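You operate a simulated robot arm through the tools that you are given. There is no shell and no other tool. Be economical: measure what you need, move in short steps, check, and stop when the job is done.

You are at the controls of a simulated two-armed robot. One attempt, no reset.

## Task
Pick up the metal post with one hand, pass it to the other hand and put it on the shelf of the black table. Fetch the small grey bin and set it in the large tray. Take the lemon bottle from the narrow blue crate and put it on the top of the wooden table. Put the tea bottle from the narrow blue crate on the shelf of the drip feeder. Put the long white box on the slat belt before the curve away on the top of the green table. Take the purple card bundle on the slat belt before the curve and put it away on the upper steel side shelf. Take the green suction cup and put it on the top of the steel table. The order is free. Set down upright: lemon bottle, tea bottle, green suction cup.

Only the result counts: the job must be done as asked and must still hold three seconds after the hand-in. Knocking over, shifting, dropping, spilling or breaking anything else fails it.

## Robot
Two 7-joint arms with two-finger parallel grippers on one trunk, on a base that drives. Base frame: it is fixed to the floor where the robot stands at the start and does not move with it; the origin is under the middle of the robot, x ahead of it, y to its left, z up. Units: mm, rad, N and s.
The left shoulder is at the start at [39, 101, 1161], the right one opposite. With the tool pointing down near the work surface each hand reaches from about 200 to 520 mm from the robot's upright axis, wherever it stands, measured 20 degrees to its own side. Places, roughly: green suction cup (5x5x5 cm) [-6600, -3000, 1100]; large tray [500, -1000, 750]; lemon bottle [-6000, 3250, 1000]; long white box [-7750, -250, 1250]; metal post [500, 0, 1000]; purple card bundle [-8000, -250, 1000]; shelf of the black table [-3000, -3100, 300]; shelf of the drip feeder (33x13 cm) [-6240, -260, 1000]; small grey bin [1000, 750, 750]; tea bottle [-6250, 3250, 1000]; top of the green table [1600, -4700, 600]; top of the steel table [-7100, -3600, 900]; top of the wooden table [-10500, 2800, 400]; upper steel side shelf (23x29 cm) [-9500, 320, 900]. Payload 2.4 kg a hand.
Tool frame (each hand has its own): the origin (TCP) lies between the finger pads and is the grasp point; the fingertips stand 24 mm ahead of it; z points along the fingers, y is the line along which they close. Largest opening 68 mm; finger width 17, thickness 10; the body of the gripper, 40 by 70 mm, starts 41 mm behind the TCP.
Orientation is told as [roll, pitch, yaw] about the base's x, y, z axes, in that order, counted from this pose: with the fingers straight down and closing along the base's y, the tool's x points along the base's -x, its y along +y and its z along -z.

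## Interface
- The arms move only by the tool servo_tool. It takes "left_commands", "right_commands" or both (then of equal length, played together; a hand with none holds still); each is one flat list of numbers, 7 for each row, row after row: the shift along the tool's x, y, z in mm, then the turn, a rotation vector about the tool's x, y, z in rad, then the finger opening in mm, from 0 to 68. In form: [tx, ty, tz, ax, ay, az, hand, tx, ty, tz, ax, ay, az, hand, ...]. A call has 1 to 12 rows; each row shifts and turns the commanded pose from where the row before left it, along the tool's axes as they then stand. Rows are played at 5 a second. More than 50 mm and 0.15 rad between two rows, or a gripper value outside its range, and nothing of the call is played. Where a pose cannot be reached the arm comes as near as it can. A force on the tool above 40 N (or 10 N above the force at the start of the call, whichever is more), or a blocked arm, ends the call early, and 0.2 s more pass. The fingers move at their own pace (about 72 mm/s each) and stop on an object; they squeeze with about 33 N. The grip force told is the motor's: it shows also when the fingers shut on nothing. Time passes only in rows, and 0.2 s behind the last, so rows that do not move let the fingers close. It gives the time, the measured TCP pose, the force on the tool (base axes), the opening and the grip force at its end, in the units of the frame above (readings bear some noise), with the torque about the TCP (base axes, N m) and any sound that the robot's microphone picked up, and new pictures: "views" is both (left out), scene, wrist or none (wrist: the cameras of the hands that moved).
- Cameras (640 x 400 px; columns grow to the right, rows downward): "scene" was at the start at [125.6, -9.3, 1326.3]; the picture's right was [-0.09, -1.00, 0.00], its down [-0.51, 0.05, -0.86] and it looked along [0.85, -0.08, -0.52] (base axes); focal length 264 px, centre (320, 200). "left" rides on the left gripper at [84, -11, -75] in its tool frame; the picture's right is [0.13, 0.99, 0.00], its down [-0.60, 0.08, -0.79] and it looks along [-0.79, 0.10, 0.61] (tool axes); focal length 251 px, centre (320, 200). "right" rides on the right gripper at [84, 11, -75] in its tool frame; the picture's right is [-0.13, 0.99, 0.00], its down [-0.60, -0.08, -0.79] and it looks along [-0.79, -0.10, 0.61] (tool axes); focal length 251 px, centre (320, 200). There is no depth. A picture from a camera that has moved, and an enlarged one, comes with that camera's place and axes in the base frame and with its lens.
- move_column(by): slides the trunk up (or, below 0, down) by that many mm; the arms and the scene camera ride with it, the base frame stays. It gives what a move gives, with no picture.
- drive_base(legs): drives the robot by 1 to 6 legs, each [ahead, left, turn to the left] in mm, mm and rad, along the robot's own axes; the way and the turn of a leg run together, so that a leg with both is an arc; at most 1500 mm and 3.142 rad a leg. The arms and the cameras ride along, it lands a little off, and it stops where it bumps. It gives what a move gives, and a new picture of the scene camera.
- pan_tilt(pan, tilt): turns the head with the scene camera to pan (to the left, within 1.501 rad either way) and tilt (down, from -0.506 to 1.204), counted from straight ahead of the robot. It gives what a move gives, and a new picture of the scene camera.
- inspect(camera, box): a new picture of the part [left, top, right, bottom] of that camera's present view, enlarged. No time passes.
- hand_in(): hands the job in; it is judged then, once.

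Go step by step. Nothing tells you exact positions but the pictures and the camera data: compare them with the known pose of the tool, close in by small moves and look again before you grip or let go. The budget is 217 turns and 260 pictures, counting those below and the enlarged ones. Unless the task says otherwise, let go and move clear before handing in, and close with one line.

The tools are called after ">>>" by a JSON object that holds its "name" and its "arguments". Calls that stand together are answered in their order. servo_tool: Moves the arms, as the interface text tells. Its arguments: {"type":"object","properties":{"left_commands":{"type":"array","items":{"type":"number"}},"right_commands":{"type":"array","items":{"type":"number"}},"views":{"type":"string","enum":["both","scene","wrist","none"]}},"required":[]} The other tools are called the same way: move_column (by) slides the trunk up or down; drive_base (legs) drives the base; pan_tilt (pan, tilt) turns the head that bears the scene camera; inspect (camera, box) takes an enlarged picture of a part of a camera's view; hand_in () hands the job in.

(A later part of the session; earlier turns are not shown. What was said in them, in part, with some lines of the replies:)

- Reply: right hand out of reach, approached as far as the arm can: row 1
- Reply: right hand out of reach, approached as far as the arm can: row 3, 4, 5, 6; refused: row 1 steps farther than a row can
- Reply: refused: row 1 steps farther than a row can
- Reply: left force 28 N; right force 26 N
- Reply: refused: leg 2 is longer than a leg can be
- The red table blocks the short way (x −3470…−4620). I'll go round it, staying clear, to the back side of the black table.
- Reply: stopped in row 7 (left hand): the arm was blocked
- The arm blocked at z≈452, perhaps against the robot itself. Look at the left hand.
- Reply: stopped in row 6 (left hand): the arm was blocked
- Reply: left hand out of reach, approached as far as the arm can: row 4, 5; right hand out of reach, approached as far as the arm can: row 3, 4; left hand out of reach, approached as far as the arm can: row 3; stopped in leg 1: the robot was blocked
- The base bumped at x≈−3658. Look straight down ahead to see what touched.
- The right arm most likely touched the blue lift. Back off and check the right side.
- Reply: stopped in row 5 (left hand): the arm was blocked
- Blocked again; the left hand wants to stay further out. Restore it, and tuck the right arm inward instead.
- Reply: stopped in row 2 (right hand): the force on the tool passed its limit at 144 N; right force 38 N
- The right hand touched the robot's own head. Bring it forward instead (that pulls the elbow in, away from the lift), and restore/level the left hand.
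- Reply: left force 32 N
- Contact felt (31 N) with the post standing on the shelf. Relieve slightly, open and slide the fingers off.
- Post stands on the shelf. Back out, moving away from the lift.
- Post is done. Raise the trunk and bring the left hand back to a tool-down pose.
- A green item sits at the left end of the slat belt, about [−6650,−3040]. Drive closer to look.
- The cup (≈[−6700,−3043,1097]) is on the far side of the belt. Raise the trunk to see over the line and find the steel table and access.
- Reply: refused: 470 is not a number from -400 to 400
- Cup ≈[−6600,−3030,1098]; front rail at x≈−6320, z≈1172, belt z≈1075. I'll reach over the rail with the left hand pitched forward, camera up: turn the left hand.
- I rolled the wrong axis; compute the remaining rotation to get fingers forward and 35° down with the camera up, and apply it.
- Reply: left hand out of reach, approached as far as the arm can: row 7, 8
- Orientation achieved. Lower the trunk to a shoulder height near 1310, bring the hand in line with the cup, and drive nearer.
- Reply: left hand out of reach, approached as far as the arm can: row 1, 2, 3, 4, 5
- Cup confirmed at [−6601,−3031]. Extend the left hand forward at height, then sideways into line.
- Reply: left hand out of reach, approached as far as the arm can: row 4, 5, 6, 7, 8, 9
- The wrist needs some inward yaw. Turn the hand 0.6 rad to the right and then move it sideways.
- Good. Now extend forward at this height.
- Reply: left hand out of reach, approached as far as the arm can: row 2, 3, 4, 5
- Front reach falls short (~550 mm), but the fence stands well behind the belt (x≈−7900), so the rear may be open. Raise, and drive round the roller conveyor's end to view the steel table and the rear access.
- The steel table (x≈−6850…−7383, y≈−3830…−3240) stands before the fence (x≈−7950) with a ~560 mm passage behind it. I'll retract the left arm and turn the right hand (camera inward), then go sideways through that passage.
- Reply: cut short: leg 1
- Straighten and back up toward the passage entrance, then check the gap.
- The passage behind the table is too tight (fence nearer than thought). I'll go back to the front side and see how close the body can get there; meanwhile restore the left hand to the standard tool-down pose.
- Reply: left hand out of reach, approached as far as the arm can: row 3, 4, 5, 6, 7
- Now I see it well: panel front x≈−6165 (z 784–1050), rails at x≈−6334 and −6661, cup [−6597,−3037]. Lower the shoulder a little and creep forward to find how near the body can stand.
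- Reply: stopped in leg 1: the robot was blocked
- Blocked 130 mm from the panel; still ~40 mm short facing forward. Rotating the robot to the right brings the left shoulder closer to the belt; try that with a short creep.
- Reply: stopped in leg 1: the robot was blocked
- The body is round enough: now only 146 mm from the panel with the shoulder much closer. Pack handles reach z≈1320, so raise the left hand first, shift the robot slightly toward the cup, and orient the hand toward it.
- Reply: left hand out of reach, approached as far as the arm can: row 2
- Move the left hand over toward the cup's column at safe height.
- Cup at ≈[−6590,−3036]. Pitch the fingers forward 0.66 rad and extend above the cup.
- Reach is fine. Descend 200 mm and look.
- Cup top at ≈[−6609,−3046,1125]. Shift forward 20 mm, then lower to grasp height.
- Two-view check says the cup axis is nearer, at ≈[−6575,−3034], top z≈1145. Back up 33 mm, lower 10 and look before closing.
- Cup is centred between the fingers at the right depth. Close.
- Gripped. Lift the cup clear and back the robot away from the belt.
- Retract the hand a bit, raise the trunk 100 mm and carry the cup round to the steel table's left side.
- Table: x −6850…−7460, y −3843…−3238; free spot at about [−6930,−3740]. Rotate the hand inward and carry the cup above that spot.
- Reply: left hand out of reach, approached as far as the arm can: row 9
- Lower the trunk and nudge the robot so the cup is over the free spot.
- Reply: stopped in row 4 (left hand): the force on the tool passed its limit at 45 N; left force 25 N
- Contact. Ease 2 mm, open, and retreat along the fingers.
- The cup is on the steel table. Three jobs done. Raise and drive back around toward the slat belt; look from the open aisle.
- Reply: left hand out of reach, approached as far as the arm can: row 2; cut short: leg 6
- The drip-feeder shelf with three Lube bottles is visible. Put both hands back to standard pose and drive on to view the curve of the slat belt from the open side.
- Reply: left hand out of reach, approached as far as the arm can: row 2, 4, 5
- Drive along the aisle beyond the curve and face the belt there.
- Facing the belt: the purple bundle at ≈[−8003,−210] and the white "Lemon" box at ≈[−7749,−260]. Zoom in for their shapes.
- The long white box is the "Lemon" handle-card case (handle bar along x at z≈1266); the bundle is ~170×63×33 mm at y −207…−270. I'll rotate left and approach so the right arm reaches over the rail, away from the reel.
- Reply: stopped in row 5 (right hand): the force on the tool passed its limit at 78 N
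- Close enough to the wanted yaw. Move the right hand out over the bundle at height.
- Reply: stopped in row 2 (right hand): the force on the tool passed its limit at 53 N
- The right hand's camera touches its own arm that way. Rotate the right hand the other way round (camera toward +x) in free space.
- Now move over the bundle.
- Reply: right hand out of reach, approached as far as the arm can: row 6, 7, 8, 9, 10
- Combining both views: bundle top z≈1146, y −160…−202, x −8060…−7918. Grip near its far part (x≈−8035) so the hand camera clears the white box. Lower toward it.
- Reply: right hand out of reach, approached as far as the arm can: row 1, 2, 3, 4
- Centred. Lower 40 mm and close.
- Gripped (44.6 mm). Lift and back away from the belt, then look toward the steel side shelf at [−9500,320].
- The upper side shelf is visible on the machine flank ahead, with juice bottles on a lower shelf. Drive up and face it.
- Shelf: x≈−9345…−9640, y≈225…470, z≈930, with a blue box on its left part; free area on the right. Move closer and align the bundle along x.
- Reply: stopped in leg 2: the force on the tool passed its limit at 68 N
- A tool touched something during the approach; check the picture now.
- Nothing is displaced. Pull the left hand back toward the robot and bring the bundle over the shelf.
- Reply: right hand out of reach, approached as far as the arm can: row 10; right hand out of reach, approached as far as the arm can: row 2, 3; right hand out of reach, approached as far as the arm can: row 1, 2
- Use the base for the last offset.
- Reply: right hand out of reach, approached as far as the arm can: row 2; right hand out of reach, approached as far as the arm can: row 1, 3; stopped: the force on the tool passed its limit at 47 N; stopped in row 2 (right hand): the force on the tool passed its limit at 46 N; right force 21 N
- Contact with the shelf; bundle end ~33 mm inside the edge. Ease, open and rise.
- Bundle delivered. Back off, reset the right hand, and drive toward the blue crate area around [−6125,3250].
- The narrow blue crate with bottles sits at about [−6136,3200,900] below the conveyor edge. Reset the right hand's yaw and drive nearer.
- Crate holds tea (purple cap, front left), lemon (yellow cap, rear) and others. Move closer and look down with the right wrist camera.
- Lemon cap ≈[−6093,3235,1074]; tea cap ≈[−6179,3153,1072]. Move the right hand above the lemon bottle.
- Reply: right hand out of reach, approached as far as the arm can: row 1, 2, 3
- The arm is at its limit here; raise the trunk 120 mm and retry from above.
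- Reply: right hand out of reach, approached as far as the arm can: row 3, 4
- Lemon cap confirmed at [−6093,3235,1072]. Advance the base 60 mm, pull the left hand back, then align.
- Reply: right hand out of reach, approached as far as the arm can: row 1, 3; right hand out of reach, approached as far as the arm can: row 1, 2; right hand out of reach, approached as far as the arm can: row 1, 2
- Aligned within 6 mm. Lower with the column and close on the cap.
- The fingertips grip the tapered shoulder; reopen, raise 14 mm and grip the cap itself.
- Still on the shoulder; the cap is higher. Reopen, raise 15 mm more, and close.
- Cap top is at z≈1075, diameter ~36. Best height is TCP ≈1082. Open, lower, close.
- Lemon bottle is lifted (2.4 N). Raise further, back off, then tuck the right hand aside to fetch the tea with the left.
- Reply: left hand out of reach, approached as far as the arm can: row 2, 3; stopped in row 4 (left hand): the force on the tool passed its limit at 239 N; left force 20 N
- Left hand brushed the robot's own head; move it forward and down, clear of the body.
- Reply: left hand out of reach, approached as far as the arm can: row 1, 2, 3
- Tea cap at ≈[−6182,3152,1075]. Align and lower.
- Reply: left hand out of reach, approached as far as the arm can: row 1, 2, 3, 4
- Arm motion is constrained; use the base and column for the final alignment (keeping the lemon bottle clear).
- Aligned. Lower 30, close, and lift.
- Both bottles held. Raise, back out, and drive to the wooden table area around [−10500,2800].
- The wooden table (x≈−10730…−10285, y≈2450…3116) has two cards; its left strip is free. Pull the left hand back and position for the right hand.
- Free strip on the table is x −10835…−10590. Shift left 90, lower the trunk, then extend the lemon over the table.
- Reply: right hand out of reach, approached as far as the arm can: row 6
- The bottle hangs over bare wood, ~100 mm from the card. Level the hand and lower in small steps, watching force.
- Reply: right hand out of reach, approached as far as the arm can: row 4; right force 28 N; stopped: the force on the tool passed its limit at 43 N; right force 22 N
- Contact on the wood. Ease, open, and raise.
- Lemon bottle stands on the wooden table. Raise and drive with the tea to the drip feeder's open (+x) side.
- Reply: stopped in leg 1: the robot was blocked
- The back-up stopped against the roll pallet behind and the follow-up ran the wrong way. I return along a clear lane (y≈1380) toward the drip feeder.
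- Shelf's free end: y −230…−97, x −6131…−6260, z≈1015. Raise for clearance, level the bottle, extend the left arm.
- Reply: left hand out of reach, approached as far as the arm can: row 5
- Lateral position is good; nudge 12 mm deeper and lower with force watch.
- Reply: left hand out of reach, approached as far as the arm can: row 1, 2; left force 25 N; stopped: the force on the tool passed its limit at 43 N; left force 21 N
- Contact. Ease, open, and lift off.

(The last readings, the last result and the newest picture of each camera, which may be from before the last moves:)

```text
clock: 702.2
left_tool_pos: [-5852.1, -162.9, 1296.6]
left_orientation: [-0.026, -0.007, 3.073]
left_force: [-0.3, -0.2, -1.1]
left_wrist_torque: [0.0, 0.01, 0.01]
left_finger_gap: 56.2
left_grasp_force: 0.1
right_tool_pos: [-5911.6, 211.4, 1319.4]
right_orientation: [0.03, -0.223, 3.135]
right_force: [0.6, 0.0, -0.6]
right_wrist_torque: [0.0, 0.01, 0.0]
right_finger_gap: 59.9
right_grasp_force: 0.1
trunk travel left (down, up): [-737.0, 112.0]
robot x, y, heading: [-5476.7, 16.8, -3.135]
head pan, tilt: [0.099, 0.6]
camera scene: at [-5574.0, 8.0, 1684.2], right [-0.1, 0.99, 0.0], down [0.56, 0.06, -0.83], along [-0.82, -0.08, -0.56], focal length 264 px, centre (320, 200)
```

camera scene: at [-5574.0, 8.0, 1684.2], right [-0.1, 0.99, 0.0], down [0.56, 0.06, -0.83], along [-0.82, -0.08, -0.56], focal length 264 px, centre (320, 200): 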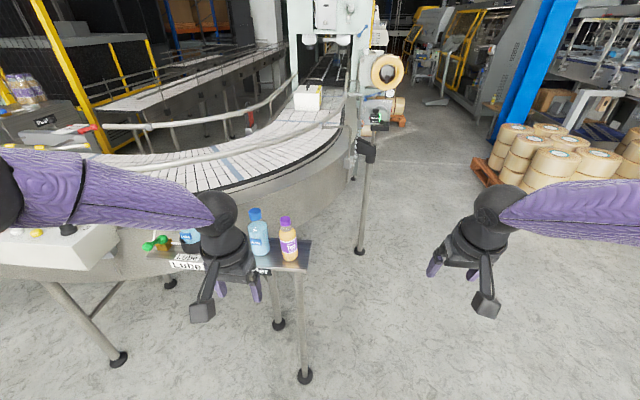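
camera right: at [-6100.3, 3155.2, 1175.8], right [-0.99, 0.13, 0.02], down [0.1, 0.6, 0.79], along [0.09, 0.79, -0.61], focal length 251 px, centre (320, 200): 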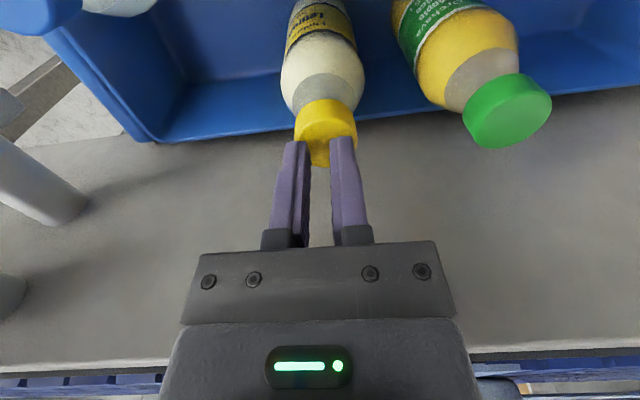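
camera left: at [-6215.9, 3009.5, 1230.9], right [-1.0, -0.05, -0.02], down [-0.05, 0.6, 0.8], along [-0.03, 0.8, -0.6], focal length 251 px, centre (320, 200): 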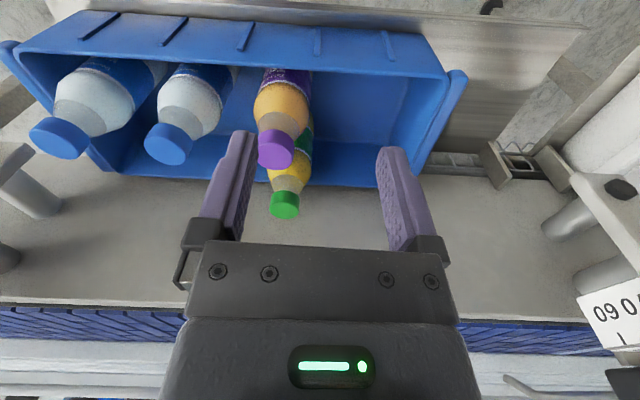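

Tea bottle stands on the drip-feeder shelf. Six done. Now prepare the right hand (camera inward, closing along y) for the white box's handle.

>>> {"name": "servo_tool", "arguments": {"right_commands": [0, 0, 0, 0, 0.112, 0, 60, 0, 0, 0, 0, 0.111, 0, 60, 0, 0, 0, 0, 0, 0.15, 60, 0, 0, 0, 0, 0, 0.15, 60, 0, 0, 0, 0, 0, 0.15, 60, 0, 0, 0, 0, 0, 0.15, 60, 0, 0, 0, 0, 0, 0.15, 60, 0, 0, 0, 0, 0, 0.15, 60, 0, 0, 0, 0, 0, 0.15, 60, 0, 0, 0, 0, 0, 0.15, 60, 0, 0, 0, 0, 0, 0.15, 60, 0, 0, 0, 0, 0, 0.15, 60], "left_commands": [30, 0, 0, 0, 0, 0, 60, 30, 0, 0, 0, 0, 0, 60, 30, 0, 0, 0, 0, 0, 60, 0, 0, 0, 0, 0, 0, 60, 0, 0, 0, 0, 0, 0, 60, 0, 0, 0, 0, 0, 0, 60, 0, 0, 0, 0, 0, 0, 60, 0, 0, 0, 0, 0, 0, 60, 0, 0, 0, 0, 0, 0, 60, 0, 0, 0, 0, 0, 0, 60, 0, 0, 0, 0, 0, 0, 60, 0, 0, 0, 0, 0, 0, 60], "views": "none"}}

>>> {"name": "servo_tool", "arguments": {"right_commands": [0, 0, 0, 0, 0, 0.15, 60, 0, 0, 0, 0, 0, 0.15, 60, 0, 0, 0, 0, 0, 0.15, 60, 0, 0, 0, 0, 0, 0.15, 60, 0, 0, 0, 0, 0, 0.15, 60, 0, 0, 0, 0, 0, 0.15, 60, 0, 0, 0, 0, 0, 0.06, 60, 0, 0, 0, 0, 0, 0, 60], "views": "none"}}

>>> {"name": "drive_base", "arguments": {"legs": [[0, -850, -0.006], [1400, 0, 0], [820, 0, 0], [0, 0, 2.46]]}}

```text
clock: 704.9
left_tool_pos: [-5761.7, -167.7, 1295.1]
left_orientation: [-0.027, -0.007, 3.072]
left_force: [0.1, -0.8, 0.3]
left_wrist_torque: [-0.01, 0.04, -0.01]
left_finger_gap: 59.7
left_grasp_force: 0.0
right_tool_pos: [-5887.3, 221.1, 1332.9]
right_orientation: [0.003, 0.028, 1.641]
right_force: [-0.9, -0.1, 0.1]
right_wrist_torque: [-0.02, -0.05, 0.02]
right_finger_gap: 60.0
right_grasp_force: 0.2
right hand out of reach, approached as far as the arm can: row 1, 2
trunk travel left (down, up): [-737.0, 112.0]
robot x, y, heading: [-5477.6, 18.0, -3.142]
head pan, tilt: [0.099, 0.6]
```

```text
clock: 706.6
left_tool_pos: [-5762.6, -168.1, 1295.6]
left_orientation: [-0.026, -0.007, 3.071]
left_force: [-0.9, -0.3, -0.1]
left_wrist_torque: [0.0, -0.01, -0.01]
left_finger_gap: 59.9
left_grasp_force: 0.1
right_tool_pos: [-5886.5, 220.8, 1331.3]
right_orientation: [-0.021, 0.019, 0.682]
right_force: [-0.2, 0.2, -0.5]
right_wrist_torque: [0.02, 0.02, 0.0]
right_finger_gap: 60.1
right_grasp_force: 0.0
trunk travel left (down, up): [-737.0, 112.0]
robot x, y, heading: [-5480.5, 18.3, -3.14]
head pan, tilt: [0.099, 0.6]
```

```text
clock: 727.6
left_tool_pos: [-7371.2, 847.1, 1296.0]
left_orientation: [-0.025, -0.007, -0.793]
left_force: [-0.1, -0.1, -0.2]
left_wrist_torque: [0.03, 0.02, -0.03]
left_finger_gap: 59.9
left_grasp_force: 0.0
right_tool_pos: [-7536.0, 470.9, 1331.4]
right_orientation: [-0.021, 0.019, 3.101]
right_force: [0.3, 1.0, 0.2]
right_wrist_torque: [-0.01, 0.01, 0.01]
right_finger_gap: 60.2
right_grasp_force: 0.2
trunk travel left (down, up): [-737.0, 112.0]
robot x, y, heading: [-7710.0, 895.6, -0.721]
head pan, tilt: [0.099, 0.6]
camera scene: at [-7628.3, 835.6, 1684.1], right [-0.58, -0.81, 0.0], down [-0.46, 0.33, -0.82], along [0.67, -0.48, -0.57], focal length 264 px, centre (320, 200)
```

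scene: 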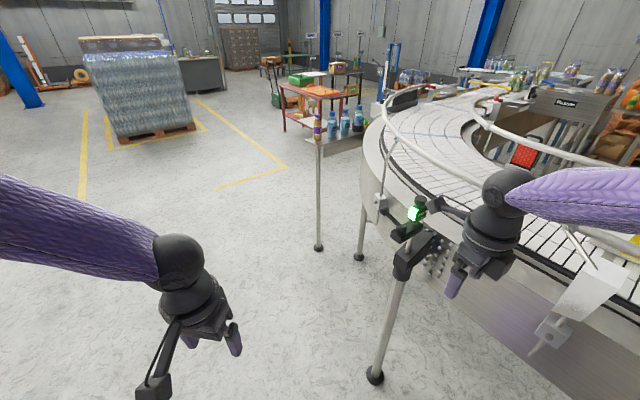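

>>> {"name": "drive_base", "arguments": {"legs": [[0, 0, 0.041], [434, -514, 0]]}}

>>> {"name": "pan_tilt", "arguments": {"pan": -0.9, "tilt": 0.75}}

```text
clock: 731.7
left_tool_pos: [-7358.7, 183.2, 1294.9]
left_orientation: [-0.025, -0.006, -0.759]
left_force: [-0.1, 1.0, -0.1]
left_wrist_torque: [0.01, -0.01, -0.01]
left_finger_gap: 59.8
left_grasp_force: 0.1
right_tool_pos: [-7509.6, -198.4, 1331.2]
right_orientation: [-0.022, 0.02, 3.137]
right_force: [-1.5, 0.3, 0.1]
right_wrist_torque: [0.02, 0.02, 0.03]
right_finger_gap: 60.1
right_grasp_force: 0.1
trunk travel left (down, up): [-737.0, 112.0]
robot x, y, heading: [-7698.1, 220.7, -0.689]
head pan, tilt: [0.099, 0.6]
camera scene: at [-7615.0, 163.0, 1684.1], right [-0.55, -0.83, 0.0], down [-0.47, 0.31, -0.82], along [0.69, -0.46, -0.57], focal length 264 px, centre (320, 200)
```

scene: 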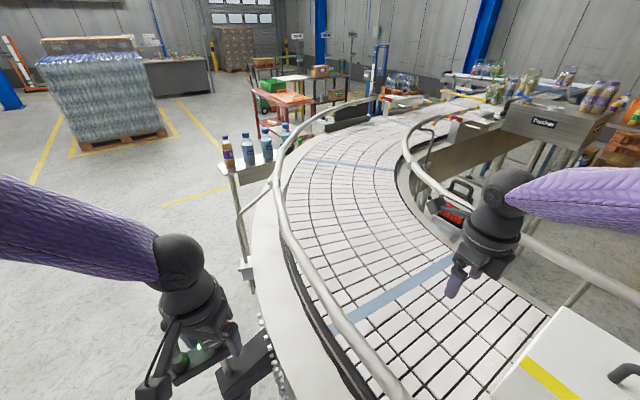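

```text
clock: 733.0
left_tool_pos: [-7358.9, 183.2, 1295.2]
left_orientation: [-0.026, -0.007, -0.759]
left_force: [1.0, 0.4, 0.1]
left_wrist_torque: [0.01, -0.01, -0.01]
left_finger_gap: 60.0
left_grasp_force: 0.1
right_tool_pos: [-7509.6, -197.6, 1332.3]
right_orientation: [-0.021, 0.02, 3.136]
right_force: [-1.1, -0.2, -0.1]
right_wrist_torque: [0.03, 0.01, -0.04]
right_finger_gap: 59.9
right_grasp_force: 0.1
trunk travel left (down, up): [-737.0, 112.0]
robot x, y, heading: [-7698.7, 220.4, -0.687]
head pan, tilt: [-0.901, 0.75]
camera scene: at [-7689.9, 129.6, 1671.3], right [-1.0, 0.02, 0.0], down [0.01, 0.68, -0.73], along [-0.01, -0.73, -0.68], focal length 264 px, centre (320, 200)
```

scene: 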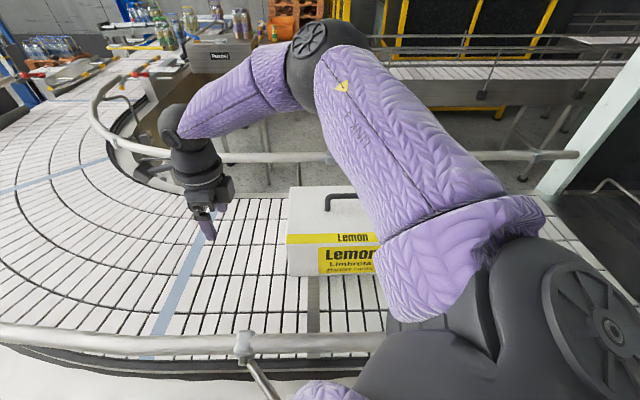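

>>> {"name": "servo_tool", "arguments": {"right_commands": [0, 0, -15, 0, 0, 0, 60, -37, 14, 0, 0, 0, 0, 60, -37, 14, 0, 0, 0, 0, 60, -37, 14, 0, 0, 0, 0, 60, -37, 14, 0, 0, 0, 0, 60, -37, 14, 0, 0, 0, 0, 60, -37, 14, 0, 0, 0, 0, 60, 0, 0, 0, 0, 0, 0, 60], "views": "wrist"}}

```text
clock: 734.8
left_tool_pos: [-7357.6, 183.9, 1295.6]
left_orientation: [-0.027, -0.007, -0.758]
left_force: [-0.2, 1.0, -0.1]
left_wrist_torque: [-0.03, 0.02, 0.0]
left_finger_gap: 60.0
left_grasp_force: 0.1
right_tool_pos: [-7735.0, -278.8, 1339.2]
right_orientation: [-0.021, 0.02, 3.136]
right_force: [0.9, 1.0, -0.9]
right_wrist_torque: [0.0, 0.02, 0.0]
right_finger_gap: 59.8
right_grasp_force: 0.0
trunk travel left (down, up): [-737.0, 112.0]
robot x, y, heading: [-7696.8, 219.1, -0.69]
head pan, tilt: [-0.901, 0.75]
camera right: at [-7650.5, -290.8, 1415.3], right [-0.13, -0.99, -0.02], down [-0.62, 0.07, 0.78], along [-0.77, 0.12, -0.62], focal length 251 px, centre (320, 200)
```

right: 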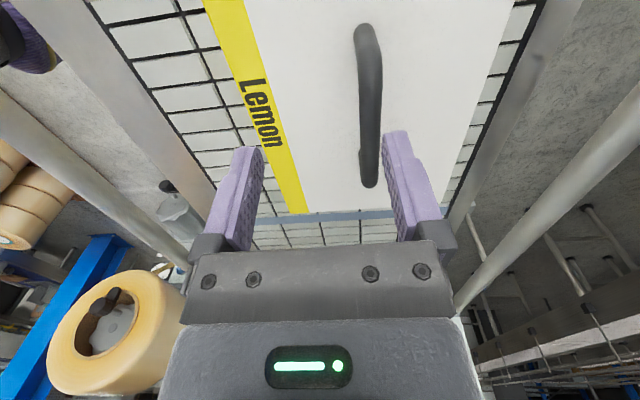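

Bar at y≈−307, x −7697…−7811. Shift to it and lower with the column.

>>> {"name": "servo_tool", "arguments": {"right_commands": [-10, 14, 0, 0, 0, 0, 50, -10, 14, 0, 0, 0, 0, 50, 0, 0, 0, 0, 0, 0, 50], "views": "none"}}

>>> {"name": "move_column", "arguments": {"by": -40}}

>>> {"name": "inspect", "arguments": {"camera": "right", "box": [0, 0, 640, 400]}}

```text
clock: 735.6
left_tool_pos: [-7358.5, 184.9, 1295.4]
left_orientation: [-0.026, -0.007, -0.759]
left_force: [0.7, 0.5, 0.3]
left_wrist_torque: [-0.02, -0.01, 0.0]
left_finger_gap: 59.9
left_grasp_force: 0.1
right_tool_pos: [-7755.8, -308.1, 1339.1]
right_orientation: [-0.022, 0.018, 3.137]
right_force: [-0.1, -0.3, -0.2]
right_wrist_torque: [0.0, -0.02, 0.02]
right_finger_gap: 50.0
right_grasp_force: 0.1
trunk travel left (down, up): [-737.0, 112.0]
robot x, y, heading: [-7697.2, 222.1, -0.685]
head pan, tilt: [-0.901, 0.75]
```

```text
clock: 736.4
left_tool_pos: [-7358.3, 183.7, 1255.6]
left_orientation: [-0.026, -0.005, -0.757]
left_force: [0.1, -0.4, -0.1]
left_wrist_torque: [0.03, -0.01, 0.0]
left_finger_gap: 59.9
left_grasp_force: 0.0
right_tool_pos: [-7754.0, -307.1, 1299.6]
right_orientation: [-0.021, 0.019, 3.136]
right_force: [-0.9, -0.1, 0.4]
right_wrist_torque: [0.02, 0.01, 0.0]
right_finger_gap: 50.2
right_grasp_force: 0.0
trunk travel left (down, up): [-697.0, 152.0]
robot x, y, heading: [-7697.3, 220.5, -0.691]
head pan, tilt: [-0.901, 0.75]
```

```text
1.00 times, centred on (320, 200) of right (not enlarged: the box is as wide or as high as the picture)
camera zoom: at [-7669.3, -319.7, 1375.7], right [-0.13, -0.99, -0.02], down [-0.62, 0.07, 0.78], along [-0.77, 0.12, -0.62], focal length 251 px, centre (320, 200)
```

zoom: 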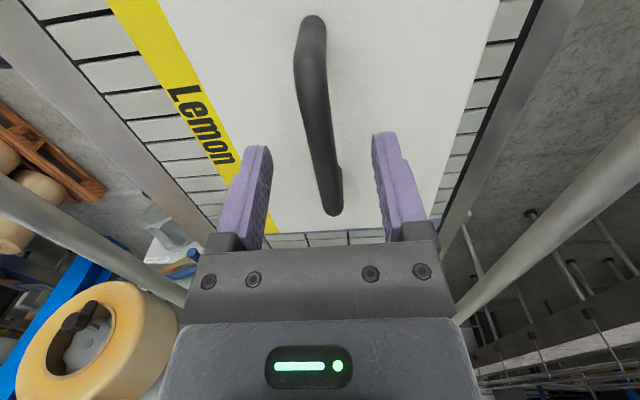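

>>> {"name": "move_column", "arguments": {"by": -20}}

>>> {"name": "servo_tool", "arguments": {"right_commands": [0, 0, 0, 0, 0, 0, 30, 0, 0, 0, 0, 0, 0, 2, 0, 0, 0, 0, 0, 0, 2, 0, 0, 0, 0, 0, 0, 2], "views": "none"}}

```text
clock: 737.1
left_tool_pos: [-7359.7, 184.3, 1235.6]
left_orientation: [-0.025, -0.006, -0.759]
left_force: [-0.2, -0.2, 0.8]
left_wrist_torque: [-0.02, 0.05, 0.02]
left_finger_gap: 60.3
left_grasp_force: 0.1
right_tool_pos: [-7753.0, -308.3, 1279.5]
right_orientation: [-0.022, 0.02, 3.136]
right_force: [-0.6, 0.5, -0.5]
right_wrist_torque: [0.01, 0.0, 0.0]
right_finger_gap: 50.0
right_grasp_force: 0.0
trunk travel left (down, up): [-677.0, 172.0]
robot x, y, heading: [-7697.5, 221.0, -0.687]
head pan, tilt: [-0.901, 0.75]
```

```text
clock: 738.1
left_tool_pos: [-7358.7, 184.2, 1234.8]
left_orientation: [-0.026, -0.006, -0.76]
left_force: [-0.1, 0.2, -0.2]
left_wrist_torque: [-0.04, -0.01, 0.02]
left_finger_gap: 60.0
left_grasp_force: 0.1
right_tool_pos: [-7753.3, -307.5, 1278.8]
right_orientation: [-0.02, 0.018, 3.135]
right_force: [-0.7, -1.4, 0.5]
right_wrist_torque: [0.0, -0.01, 0.67]
right_finger_gap: 13.5
right_grasp_force: 33.0
trunk travel left (down, up): [-677.0, 172.0]
robot x, y, heading: [-7697.4, 221.7, -0.687]
head pan, tilt: [-0.901, 0.75]
```

Bar gripped (13.5 mm). Lift with the column.

>>> {"name": "move_column", "arguments": {"by": 30}}

>>> {"name": "move_column", "arguments": {"by": 140}}

>>> {"name": "inspect", "arguments": {"camera": "scene", "box": [160, 100, 480, 360]}}

```text
clock: 738.8
left_tool_pos: [-7359.3, 181.9, 1266.1]
left_orientation: [-0.027, -0.004, -0.758]
left_force: [-0.9, -0.7, 0.3]
left_wrist_torque: [0.03, -0.01, 0.0]
left_finger_gap: 59.9
left_grasp_force: 0.1
right_tool_pos: [-7753.5, -309.5, 1308.8]
right_orientation: [-0.023, 0.017, 3.134]
right_force: [-0.7, 0.0, -13.4]
right_wrist_torque: [-0.1, -0.2, -0.02]
right_finger_gap: 13.7
right_grasp_force: 33.4
trunk travel left (down, up): [-707.0, 142.0]
robot x, y, heading: [-7699.5, 222.7, -0.689]
head pan, tilt: [-0.901, 0.75]
```

```text
clock: 740.5
left_tool_pos: [-7357.6, 181.8, 1404.4]
left_orientation: [-0.025, -0.005, -0.759]
left_force: [0.0, 0.0, 0.1]
left_wrist_torque: [0.0, -0.01, -0.02]
left_finger_gap: 59.9
left_grasp_force: 0.0
right_tool_pos: [-7752.6, -309.3, 1449.6]
right_orientation: [-0.024, 0.02, 3.137]
right_force: [0.3, 0.4, -13.1]
right_wrist_torque: [-0.07, -0.17, 0.0]
right_finger_gap: 13.5
right_grasp_force: 32.9
trunk travel left (down, up): [-847.0, 2.0]
robot x, y, heading: [-7697.0, 226.0, -0.689]
head pan, tilt: [-0.901, 0.75]
```

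```text
1.54 times, centred on (320, 230) of scene
camera zoom: at [-7690.7, 128.2, 1781.2], right [-1.0, 0.02, 0.0], down [0.01, 0.68, -0.73], along [-0.01, -0.73, -0.68], focal length 406 px, centre (320, 154)
```

zoom: 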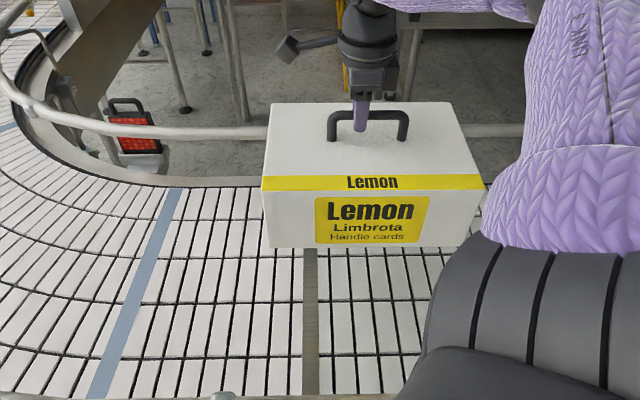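

Box lifted (13 N). Lift a bit more with the arm, then retreat over the rail.

>>> {"name": "servo_tool", "arguments": {"right_commands": [0, 0, -15, 0, 0, 0, 2, 0, 0, -15, 0, 0, 0, 2], "views": "none"}}

>>> {"name": "drive_base", "arguments": {"legs": [[-434, 514, 0], [-130, 155, 0]]}}

```text
clock: 741.1
left_tool_pos: [-7358.2, 182.9, 1405.2]
left_orientation: [-0.025, -0.004, -0.758]
left_force: [-0.1, -1.0, 0.3]
left_wrist_torque: [-0.03, -0.01, 0.01]
left_finger_gap: 59.9
left_grasp_force: 0.0
right_tool_pos: [-7751.9, -309.2, 1479.3]
right_orientation: [-0.023, 0.02, 3.137]
right_force: [0.0, 0.2, -12.5]
right_wrist_torque: [-0.05, -0.14, 0.0]
right_finger_gap: 13.7
right_grasp_force: 33.0
trunk travel left (down, up): [-847.0, 2.0]
robot x, y, heading: [-7695.2, 221.5, -0.688]
head pan, tilt: [-0.901, 0.75]
```

```text
clock: 746.0
left_tool_pos: [-7366.9, 1061.2, 1406.4]
left_orientation: [-0.028, -0.007, -0.765]
left_force: [-0.5, 1.4, 0.6]
left_wrist_torque: [-0.01, -0.01, 0.0]
left_finger_gap: 60.0
left_grasp_force: 0.0
right_tool_pos: [-7764.6, 570.5, 1479.9]
right_orientation: [-0.02, 0.019, 3.129]
right_force: [0.3, 0.6, -12.9]
right_wrist_torque: [0.05, -0.11, -0.04]
right_finger_gap: 13.6
right_grasp_force: 33.1
trunk travel left (down, up): [-847.0, 2.0]
robot x, y, heading: [-7705.4, 1096.1, -0.697]
head pan, tilt: [-0.901, 0.75]
camera scene: at [-7699.3, 1008.8, 1781.3], right [-1.0, 0.02, 0.0], down [0.02, 0.68, -0.73], along [-0.02, -0.73, -0.68], focal length 264 px, centre (320, 200)
```

scene: 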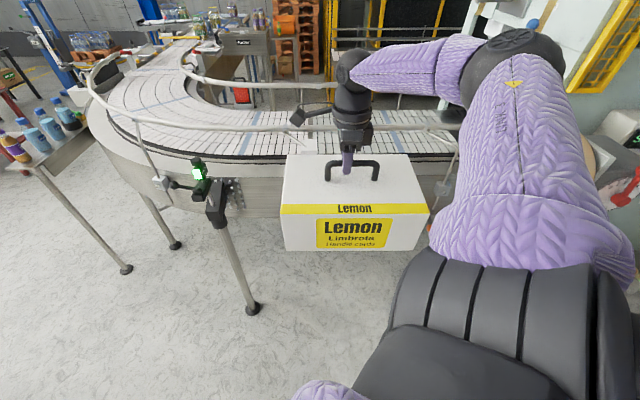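

Box is clear. Carry it (facing +x) through the aisle toward the green table.

>>> {"name": "drive_base", "arguments": {"legs": [[0, 0, 0.697], [1250, 0, 0], [1250, 0, 0], [0, -873, 0], [0, -873, 0], [1450, 0, 0]]}}

>>> {"name": "drive_base", "arguments": {"legs": [[1450, 0, 0], [1450, 0, 0], [577, -925, 0], [577, -925, 0], [0, -950, 0]]}}

```text
clock: 775.3
left_tool_pos: [-3404.5, -320.7, 1406.5]
left_orientation: [-0.027, -0.006, -0.033]
left_force: [0.5, 0.8, 0.6]
left_wrist_torque: [0.01, 0.0, -0.01]
left_finger_gap: 59.8
left_grasp_force: 0.0
right_tool_pos: [-3372.3, -950.3, 1478.5]
right_orientation: [-0.023, 0.019, -2.422]
right_force: [-0.2, 0.1, -11.8]
right_wrist_torque: [0.09, -0.1, 0.0]
right_finger_gap: 13.6
right_grasp_force: 33.3
trunk travel left (down, up): [-847.0, 2.0]
robot x, y, heading: [-3683.1, -514.8, 0.038]
head pan, tilt: [-0.901, 0.75]
camera scene: at [-3618.0, -582.2, 1781.3], right [-0.76, -0.65, 0.0], down [-0.44, 0.52, -0.73], along [0.48, -0.55, -0.68], focal length 264 px, centre (320, 200)
```

scene: 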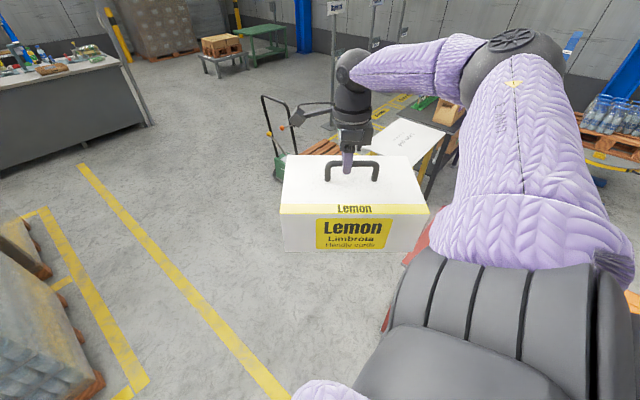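

```text
clock: 797.4
left_tool_pos: [398.8, -1633.0, 1404.0]
left_orientation: [-0.021, 0.015, -0.045]
left_force: [-6.9, 0.9, 1.5]
left_wrist_torque: [-0.12, -0.51, -0.12]
left_finger_gap: 59.9
left_grasp_force: 0.1
right_tool_pos: [429.7, -2264.6, 1478.2]
right_orientation: [-0.025, 0.02, -2.431]
right_force: [-0.1, -0.7, -12.3]
right_wrist_torque: [0.12, -0.1, -0.01]
right_finger_gap: 13.8
right_grasp_force: 33.2
trunk travel left (down, up): [-847.0, 2.0]
robot x, y, heading: [127.4, -1827.5, 0.027]
head pan, tilt: [-0.901, 0.75]
stopped in leg 4: the force on the tool passed its limit at 154 N (the readings are from after the stop); the commanded pose is now the measured one
camera scene: at [189.8, -1893.6, 1781.3], right [-0.77, -0.64, 0.0], down [-0.44, 0.52, -0.73], along [0.47, -0.56, -0.68], focal length 264 px, centre (320, 200)
```

scene: 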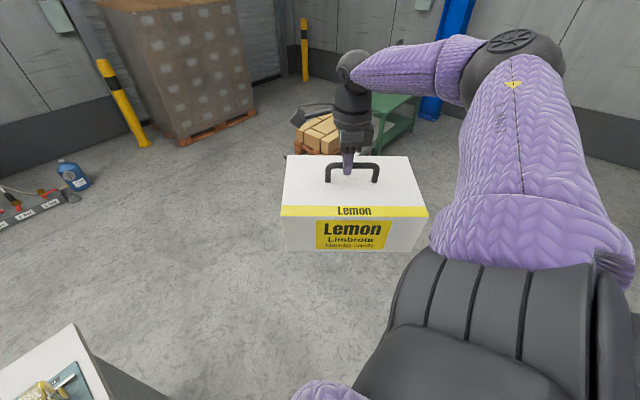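

The left hand touched the grey pole by the bench end. Back off at once and check it.

>>> {"name": "drive_base", "arguments": {"legs": [[-200, 0, 0]]}}

>>> {"name": "pan_tilt", "arguments": {"pan": 0.35, "tilt": 0.45}}

```text
clock: 799.0
left_tool_pos: [199.5, -1637.9, 1402.8]
left_orientation: [-0.018, 0.013, -0.048]
left_force: [0.0, 0.4, 0.0]
left_wrist_torque: [-0.04, 0.02, -0.01]
left_finger_gap: 60.0
left_grasp_force: 0.0
right_tool_pos: [230.2, -2271.5, 1477.8]
right_orientation: [-0.023, 0.018, -2.434]
right_force: [0.0, 0.0, -12.2]
right_wrist_torque: [0.12, -0.11, -0.02]
right_finger_gap: 13.3
right_grasp_force: 33.5
trunk travel left (down, up): [-847.0, 2.0]
robot x, y, heading: [-73.6, -1837.0, 0.027]
head pan, tilt: [-0.901, 0.75]
camera scene: at [-10.0, -1899.6, 1781.3], right [-0.77, -0.64, 0.0], down [-0.44, 0.52, -0.73], along [0.47, -0.56, -0.68], focal length 264 px, centre (320, 200)
```

scene: 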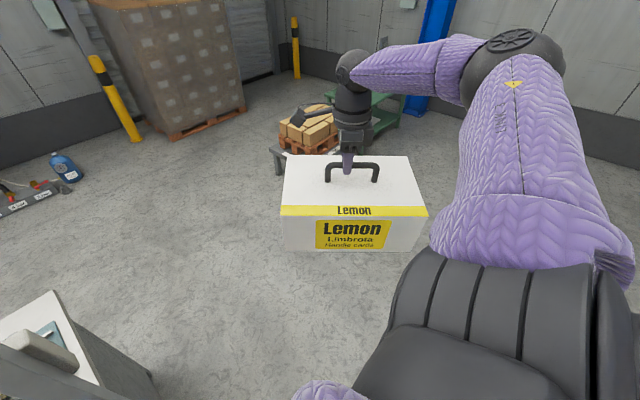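

```text
clock: 800.5
left_tool_pos: [201.1, -1639.8, 1404.0]
left_orientation: [-0.018, 0.013, -0.045]
left_force: [0.7, -0.2, 0.1]
left_wrist_torque: [0.01, -0.03, 0.03]
left_finger_gap: 60.0
left_grasp_force: 0.0
right_tool_pos: [230.3, -2269.7, 1476.7]
right_orientation: [-0.023, 0.017, -2.436]
right_force: [-0.5, 0.0, -13.0]
right_wrist_torque: [0.13, -0.07, 0.02]
right_finger_gap: 13.6
right_grasp_force: 32.8
trunk travel left (down, up): [-847.0, 2.0]
robot x, y, heading: [-75.7, -1835.3, 0.027]
head pan, tilt: [0.351, 0.45]
camera scene: at [22.8, -1802.3, 1807.7], right [0.37, -0.93, 0.0], down [-0.41, -0.16, -0.9], along [0.84, 0.33, -0.44], focal length 264 px, centre (320, 200)
```

scene: 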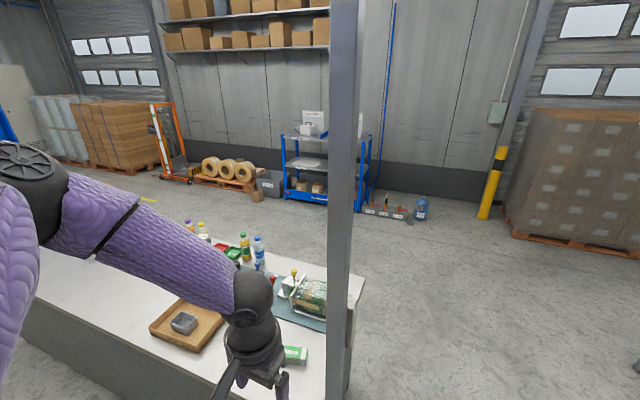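

The pole is a structural column, unmoved; the bin is still in the tray. Continue well clear of it.

>>> {"name": "drive_base", "arguments": {"legs": [[0, -800, -0.027], [150, -950, 0], [150, -750, 0]]}}

>>> {"name": "pan_tilt", "arguments": {"pan": -0.15, "tilt": 0.4}}

```text
clock: 813.2
left_tool_pos: [523.2, -4167.1, 1402.6]
left_orientation: [-0.018, 0.014, -0.071]
left_force: [0.2, 0.5, -0.9]
left_wrist_torque: [0.04, -0.03, 0.03]
left_finger_gap: 59.7
left_grasp_force: 0.0
right_tool_pos: [539.7, -4799.7, 1477.4]
right_orientation: [-0.023, 0.016, -2.458]
right_force: [0.4, 0.1, -13.5]
right_wrist_torque: [0.1, -0.11, 0.0]
right_finger_gap: 13.6
right_grasp_force: 33.2
trunk travel left (down, up): [-847.0, 2.0]
robot x, y, heading: [242.7, -4354.3, 0.006]
head pan, tilt: [0.351, 0.45]
camera scene: at [342.2, -4326.6, 1807.8], right [0.35, -0.94, 0.0], down [-0.41, -0.15, -0.9], along [0.84, 0.31, -0.44], focal length 264 px, centre (320, 200)
```

scene: 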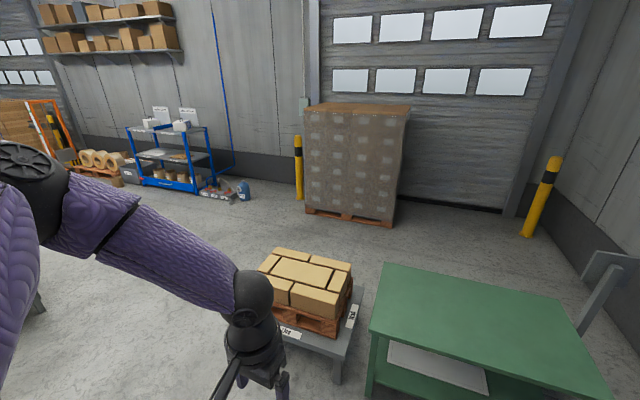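

```text
clock: 814.1
left_tool_pos: [523.6, -4167.4, 1404.2]
left_orientation: [-0.021, 0.014, -0.071]
left_force: [-0.1, 0.4, -0.6]
left_wrist_torque: [0.0, 0.02, 0.0]
left_finger_gap: 60.0
left_grasp_force: 0.0
right_tool_pos: [539.7, -4800.4, 1477.5]
right_orientation: [-0.026, 0.017, -2.457]
right_force: [-0.7, 0.4, -11.3]
right_wrist_torque: [0.12, -0.07, 0.0]
right_finger_gap: 13.8
right_grasp_force: 33.0
trunk travel left (down, up): [-847.0, 2.0]
robot x, y, heading: [243.3, -4356.8, 0.003]
head pan, tilt: [-0.15, 0.4]
camera scene: at [347.6, -4371.7, 1812.4], right [-0.14, -0.99, 0.0], down [-0.39, 0.06, -0.92], along [0.91, -0.13, -0.39], focal length 264 px, centre (320, 200)
```

scene: 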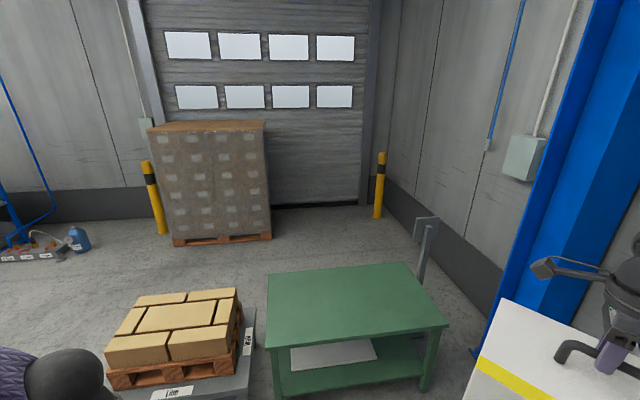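

The green table top (x 1310…1930, y −4220…−5200, z≈610) is empty. Lower the trunk and bring the box in front, long axis along y.

>>> {"name": "move_column", "arguments": {"by": -380}}

>>> {"name": "servo_tool", "arguments": {"right_commands": [0, 0, 0, 0, 0, -0.148, 2, 0, 0, 0, 0, 0, -0.148, 2, 0, 0, 0, 0, 0, -0.148, 2, 0, 0, 0, 0, 0, -0.148, 2, 0, 0, 0, 0, 0, -0.148, 2, 0, 0, 0, 0, 0, -0.146, 2, 0, 0, 0, 0, 0, 0, 2], "views": "none"}}

>>> {"name": "servo_tool", "arguments": {"right_commands": [30, 18, 0, 0, 0, 0, 2, 30, 18, 0, 0, 0, 0, 2, 30, 18, 0, 0, 0, 0, 2, 30, 18, 0, 0, 0, 0, 2, 30, 18, 0, 0, 0, 0, 2, 30, 18, 0, 0, 0, 0, 2, 30, 18, 0, 0, 0, 0, 2, 30, 18, 0, 0, 0, 0, 2, 0, 0, 0, 0, 0, 0, 2], "views": "none"}}

```text
clock: 817.8
left_tool_pos: [524.0, -4167.4, 1023.0]
left_orientation: [-0.017, 0.014, -0.071]
left_force: [0.0, 0.5, -0.4]
left_wrist_torque: [-0.01, 0.0, -0.02]
left_finger_gap: 60.1
left_grasp_force: 0.0
right_tool_pos: [539.2, -4800.5, 1098.1]
right_orientation: [-0.022, 0.019, -2.457]
right_force: [-0.4, 0.3, -12.1]
right_wrist_torque: [0.07, -0.12, 0.01]
right_finger_gap: 13.6
right_grasp_force: 33.0
trunk travel left (down, up): [-467.0, 382.0]
robot x, y, heading: [243.3, -4353.5, 0.003]
head pan, tilt: [-0.15, 0.4]
```

```text
clock: 819.4
left_tool_pos: [524.1, -4166.7, 1022.9]
left_orientation: [-0.018, 0.013, -0.07]
left_force: [-0.8, -0.7, 0.0]
left_wrist_torque: [-0.03, -0.01, 0.03]
left_finger_gap: 60.0
left_grasp_force: 0.1
right_tool_pos: [538.6, -4798.3, 1098.2]
right_orientation: [-0.001, 0.03, -1.568]
right_force: [0.8, -0.3, -12.8]
right_wrist_torque: [0.12, 0.07, 0.01]
right_finger_gap: 13.7
right_grasp_force: 33.0
trunk travel left (down, up): [-467.0, 382.0]
robot x, y, heading: [245.6, -4354.7, 0.006]
head pan, tilt: [-0.15, 0.4]
```

```text
clock: 821.4
left_tool_pos: [524.0, -4167.2, 1023.4]
left_orientation: [-0.02, 0.013, -0.07]
left_force: [0.5, 0.0, -0.3]
left_wrist_torque: [-0.01, 0.0, 0.04]
left_finger_gap: 60.2
left_grasp_force: 0.1
right_tool_pos: [681.7, -4557.4, 1103.3]
right_orientation: [-0.001, 0.029, -1.573]
right_force: [1.1, 0.1, -12.3]
right_wrist_torque: [0.11, 0.03, 0.0]
right_finger_gap: 13.5
right_grasp_force: 33.2
trunk travel left (down, up): [-467.0, 382.0]
robot x, y, heading: [243.0, -4360.0, 0.004]
head pan, tilt: [-0.15, 0.4]
```

>>> {"name": "drive_base", "arguments": {"legs": [[753, -163, -0.004]]}}

>>> {"name": "pan_tilt", "arguments": {"pan": -0.3, "tilt": 0.85}}

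```text
clock: 825.5
left_tool_pos: [1267.6, -4337.8, 1022.7]
left_orientation: [-0.019, 0.016, -0.085]
left_force: [-0.4, 0.7, 0.4]
left_wrist_torque: [0.02, 0.0, -0.01]
left_finger_gap: 60.0
left_grasp_force: 0.1
right_tool_pos: [1419.7, -4732.1, 1103.8]
right_orientation: [-0.003, 0.028, -1.587]
right_force: [-0.1, -0.5, -13.5]
right_wrist_torque: [0.09, 0.01, 0.0]
right_finger_gap: 13.7
right_grasp_force: 32.6
trunk travel left (down, up): [-467.0, 382.0]
robot x, y, heading: [985.4, -4526.6, -0.013]
head pan, tilt: [-0.15, 0.4]
camera scene: at [1101.4, -4540.2, 1431.8], right [-0.16, -0.99, 0.0], down [-0.39, 0.06, -0.92], along [0.91, -0.15, -0.39], focal length 264 px, centre (320, 200)
```

scene: 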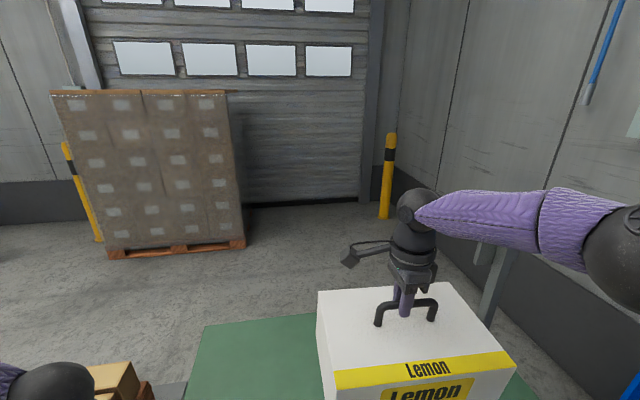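

```text
clock: 826.4
left_tool_pos: [1266.8, -4338.0, 1023.7]
left_orientation: [-0.02, 0.013, -0.086]
left_force: [-0.1, -1.5, 0.2]
left_wrist_torque: [-0.01, 0.02, 0.02]
left_finger_gap: 59.9
left_grasp_force: 0.0
right_tool_pos: [1418.2, -4731.6, 1103.2]
right_orientation: [0.0, 0.028, -1.588]
right_force: [-0.1, 0.8, -11.9]
right_wrist_torque: [0.13, 0.01, 0.01]
right_finger_gap: 13.7
right_grasp_force: 33.0
trunk travel left (down, up): [-467.0, 382.0]
robot x, y, heading: [983.4, -4523.7, -0.01]
head pan, tilt: [-0.3, 0.85]
camera scene: at [1084.0, -4549.1, 1392.8], right [-0.31, -0.95, 0.0], down [-0.72, 0.23, -0.66], along [0.63, -0.2, -0.75], focal length 264 px, centre (320, 200)
```

scene: 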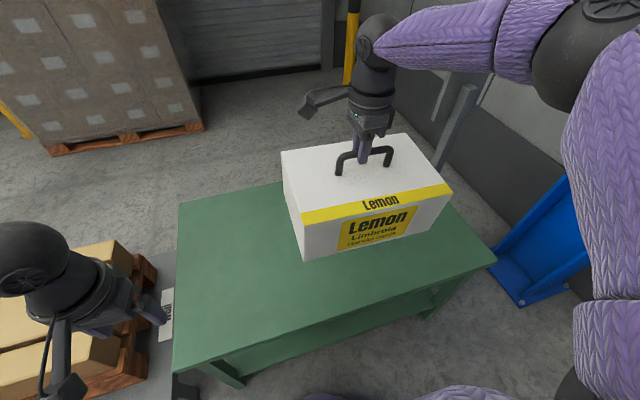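

Move 35 mm deeper, then lower the box.

>>> {"name": "drive_base", "arguments": {"legs": [[40, 0, 0]]}}

>>> {"name": "move_column", "arguments": {"by": -270}}

>>> {"name": "pan_tilt", "arguments": {"pan": -0.3, "tilt": 0.8}}

```text
clock: 827.3
left_tool_pos: [1308.4, -4339.7, 1022.8]
left_orientation: [-0.02, 0.017, -0.084]
left_force: [0.2, -0.2, 0.0]
left_wrist_torque: [0.01, 0.01, -0.03]
left_finger_gap: 59.9
left_grasp_force: 0.1
right_tool_pos: [1459.7, -4732.9, 1102.8]
right_orientation: [-0.003, 0.03, -1.588]
right_force: [0.3, 0.0, -12.7]
right_wrist_torque: [0.1, 0.01, -0.03]
right_finger_gap: 13.5
right_grasp_force: 33.1
trunk travel left (down, up): [-467.0, 382.0]
robot x, y, heading: [1024.2, -4526.0, -0.009]
head pan, tilt: [-0.3, 0.85]
camera scene: at [1125.5, -4549.7, 1392.6], right [-0.31, -0.95, 0.0], down [-0.72, 0.23, -0.66], along [0.63, -0.2, -0.75], focal length 264 px, centre (320, 200)
```

scene: 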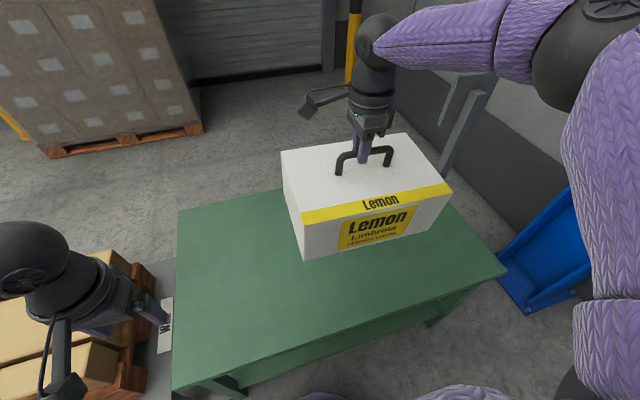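

```text
clock: 830.0
left_tool_pos: [1306.3, -4339.0, 753.0]
left_orientation: [-0.018, 0.013, -0.086]
left_force: [0.3, -0.5, -0.2]
left_wrist_torque: [0.02, -0.01, -0.02]
left_finger_gap: 59.9
left_grasp_force: 0.0
right_tool_pos: [1459.0, -4731.6, 834.1]
right_orientation: [-0.002, 0.031, -1.586]
right_force: [0.0, 0.1, -12.8]
right_wrist_torque: [0.1, 0.02, -0.01]
right_finger_gap: 13.9
right_grasp_force: 32.7
trunk travel left (down, up): [-197.0, 652.0]
robot x, y, heading: [1024.8, -4525.7, -0.014]
head pan, tilt: [-0.3, 0.85]
```

```text
clock: 830.7
left_tool_pos: [1306.4, -4338.5, 752.3]
left_orientation: [-0.019, 0.014, -0.087]
left_force: [0.2, 0.3, -0.1]
left_wrist_torque: [-0.02, 0.0, 0.0]
left_finger_gap: 60.0
left_grasp_force: 0.1
right_tool_pos: [1458.2, -4732.9, 833.8]
right_orientation: [-0.001, 0.028, -1.587]
right_force: [-0.4, 0.0, -12.0]
right_wrist_torque: [0.1, -0.05, -0.01]
right_finger_gap: 13.8
right_grasp_force: 32.9
trunk travel left (down, up): [-197.0, 652.0]
robot x, y, heading: [1025.8, -4525.4, -0.013]
head pan, tilt: [-0.3, 0.799]
camera scene: at [1175.7, -4550.8, 1123.7], right [-0.31, -0.95, 0.0], down [-0.68, 0.22, -0.7], along [0.66, -0.21, -0.72], focal length 264 px, centre (320, 200)
```

scene: 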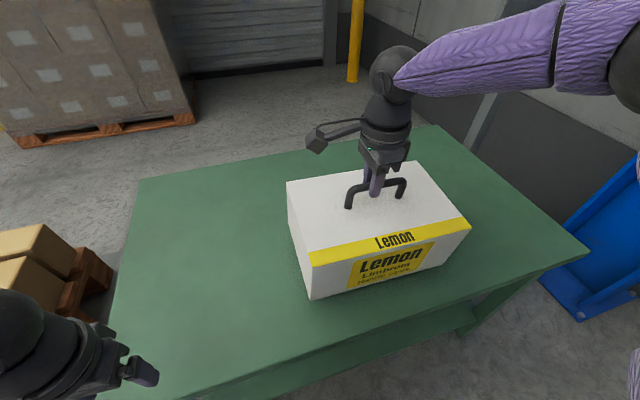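

>>> {"name": "move_column", "arguments": {"by": -25}}

>>> {"name": "move_column", "arguments": {"by": -15}}

>>> {"name": "move_column", "arguments": {"by": -12}}

```text
clock: 831.4
left_tool_pos: [1306.6, -4338.3, 727.3]
left_orientation: [-0.019, 0.015, -0.087]
left_force: [0.9, 0.1, 1.2]
left_wrist_torque: [-0.03, 0.02, -0.03]
left_finger_gap: 59.8
left_grasp_force: 0.0
right_tool_pos: [1458.2, -4732.0, 808.2]
right_orientation: [-0.004, 0.029, -1.587]
right_force: [0.3, 0.2, -11.9]
right_wrist_torque: [0.12, -0.06, -0.01]
right_finger_gap: 13.7
right_grasp_force: 33.4
trunk travel left (down, up): [-172.0, 677.0]
robot x, y, heading: [1023.0, -4524.8, -0.017]
head pan, tilt: [-0.3, 0.799]
```

```text
clock: 832.0
left_tool_pos: [1305.2, -4337.6, 713.0]
left_orientation: [-0.018, 0.015, -0.088]
left_force: [1.1, -0.5, 0.4]
left_wrist_torque: [0.0, 0.01, 0.01]
left_finger_gap: 60.0
left_grasp_force: 0.0
right_tool_pos: [1457.6, -4730.8, 798.2]
right_orientation: [0.01, 0.032, -1.587]
right_force: [-8.1, 2.6, 15.6]
right_wrist_torque: [0.01, 0.19, -0.06]
right_finger_gap: 13.9
right_grasp_force: 32.9
trunk travel left (down, up): [-157.0, 692.0]
robot x, y, heading: [1020.7, -4519.6, -0.008]
head pan, tilt: [-0.3, 0.799]
stopped: the force on the tool passed its limit at 70 N (the readings are from after the stop); the commanded pose is now the measured one
```

```text
clock: 832.4
left_tool_pos: [1305.5, -4338.8, 707.1]
left_orientation: [-0.019, 0.017, -0.087]
left_force: [-0.7, -0.7, 0.3]
left_wrist_torque: [-0.02, 0.01, 0.03]
left_finger_gap: 60.4
left_grasp_force: 0.1
right_tool_pos: [1460.1, -4730.4, 795.0]
right_orientation: [0.02, 0.033, -1.586]
right_force: [-7.2, 1.5, 20.3]
right_wrist_torque: [0.03, 0.03, -0.08]
right_finger_gap: 13.6
right_grasp_force: 33.2
trunk travel left (down, up): [-152.0, 698.0]
robot x, y, heading: [1025.6, -4521.7, -0.013]
head pan, tilt: [-0.3, 0.799]
stopped: the force on the tool passed its limit at 69 N (the readings are from after the stop); the commanded pose is now the measured one
```

Box rests on the table. Ease, open, lift the hand off and back away.

>>> {"name": "move_column", "arguments": {"by": 4}}

>>> {"name": "servo_tool", "arguments": {"right_commands": [0, 0, 0, 0, 0, 0, 30, 0, 0, 0, 0, 0, 0, 50, 0, 0, 0, 0, 0, 0, 50], "views": "none"}}

>>> {"name": "move_column", "arguments": {"by": 150}}

>>> {"name": "drive_base", "arguments": {"legs": [[-400, 0, 0]]}}

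```text
clock: 832.9
left_tool_pos: [1306.4, -4338.4, 710.2]
left_orientation: [-0.019, 0.02, -0.087]
left_force: [-0.5, -0.4, -0.6]
left_wrist_torque: [0.0, -0.02, -0.04]
left_finger_gap: 60.0
left_grasp_force: 0.0
right_tool_pos: [1462.4, -4731.4, 795.2]
right_orientation: [0.013, 0.031, -1.588]
right_force: [-0.3, -0.7, -12.7]
right_wrist_torque: [0.18, -0.07, 0.02]
right_finger_gap: 13.6
right_grasp_force: 33.5
trunk travel left (down, up): [-156.0, 694.0]
robot x, y, heading: [1027.6, -4519.1, -0.014]
head pan, tilt: [-0.3, 0.799]
```

```text
clock: 833.7
left_tool_pos: [1305.7, -4338.2, 710.9]
left_orientation: [-0.021, 0.018, -0.087]
left_force: [-0.7, -0.3, -0.7]
left_wrist_torque: [-0.01, 0.02, -0.01]
left_finger_gap: 60.0
left_grasp_force: 0.1
right_tool_pos: [1460.3, -4732.1, 797.4]
right_orientation: [0.013, 0.031, -1.588]
right_force: [0.1, -1.2, 0.1]
right_wrist_torque: [0.03, -0.01, -0.01]
right_finger_gap: 49.9
right_grasp_force: 0.0
trunk travel left (down, up): [-156.0, 694.0]
robot x, y, heading: [1020.6, -4526.4, -0.015]
head pan, tilt: [-0.3, 0.799]
```

```text
clock: 835.5
left_tool_pos: [1306.2, -4338.8, 860.5]
left_orientation: [-0.019, 0.017, -0.086]
left_force: [-0.2, -0.3, -1.1]
left_wrist_torque: [0.01, -0.03, 0.01]
left_finger_gap: 60.0
left_grasp_force: 0.1
right_tool_pos: [1462.0, -4730.4, 946.5]
right_orientation: [0.015, 0.035, -1.586]
right_force: [0.2, -0.3, 0.6]
right_wrist_torque: [0.01, -0.01, -0.01]
right_finger_gap: 50.1
right_grasp_force: 0.0
trunk travel left (down, up): [-306.0, 544.0]
robot x, y, heading: [1024.9, -4521.9, -0.017]
head pan, tilt: [-0.3, 0.799]
```

```text
clock: 837.9
left_tool_pos: [908.0, -4333.9, 859.9]
left_orientation: [-0.019, 0.016, -0.09]
left_force: [0.4, 0.5, 0.2]
left_wrist_torque: [-0.01, 0.02, 0.0]
left_finger_gap: 60.0
left_grasp_force: 0.0
right_tool_pos: [1062.0, -4727.6, 947.3]
right_orientation: [0.015, 0.033, -1.589]
right_force: [-0.8, 0.0, 0.0]
right_wrist_torque: [-0.02, 0.01, 0.0]
right_finger_gap: 49.7
right_grasp_force: 0.0
trunk travel left (down, up): [-306.0, 544.0]
robot x, y, heading: [623.1, -4518.8, -0.017]
head pan, tilt: [-0.3, 0.799]
camera scene: at [750.0, -4545.2, 1234.1], right [-0.31, -0.95, 0.0], down [-0.68, 0.22, -0.7], along [0.66, -0.22, -0.72], focal length 264 px, centre (320, 200)
```

scene: 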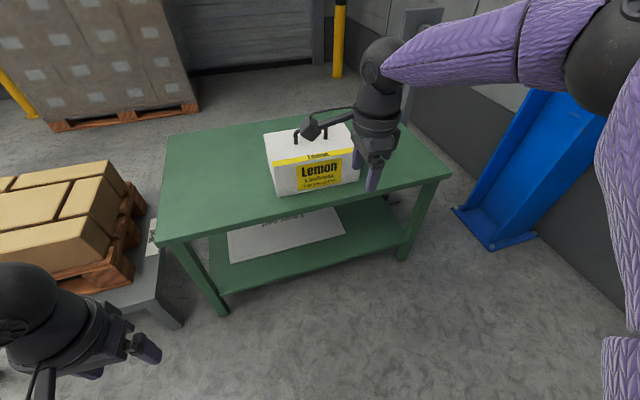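

All seven items are where they were asked for, and both hands are empty and clear, so I hand the job in.

>>> {"name": "hand_in", "arguments": {}}

```text
The job is handed in.
```

All seven items were placed as asked and I handed the job in; the result was not shown to me. The base bumped the pallet of rolls near [−10600, 900], and my arms or base touched the blue lift, the slat-belt panel and the grey column by the bench; I saw no shift in the lift or column, but did not check the pallet again.
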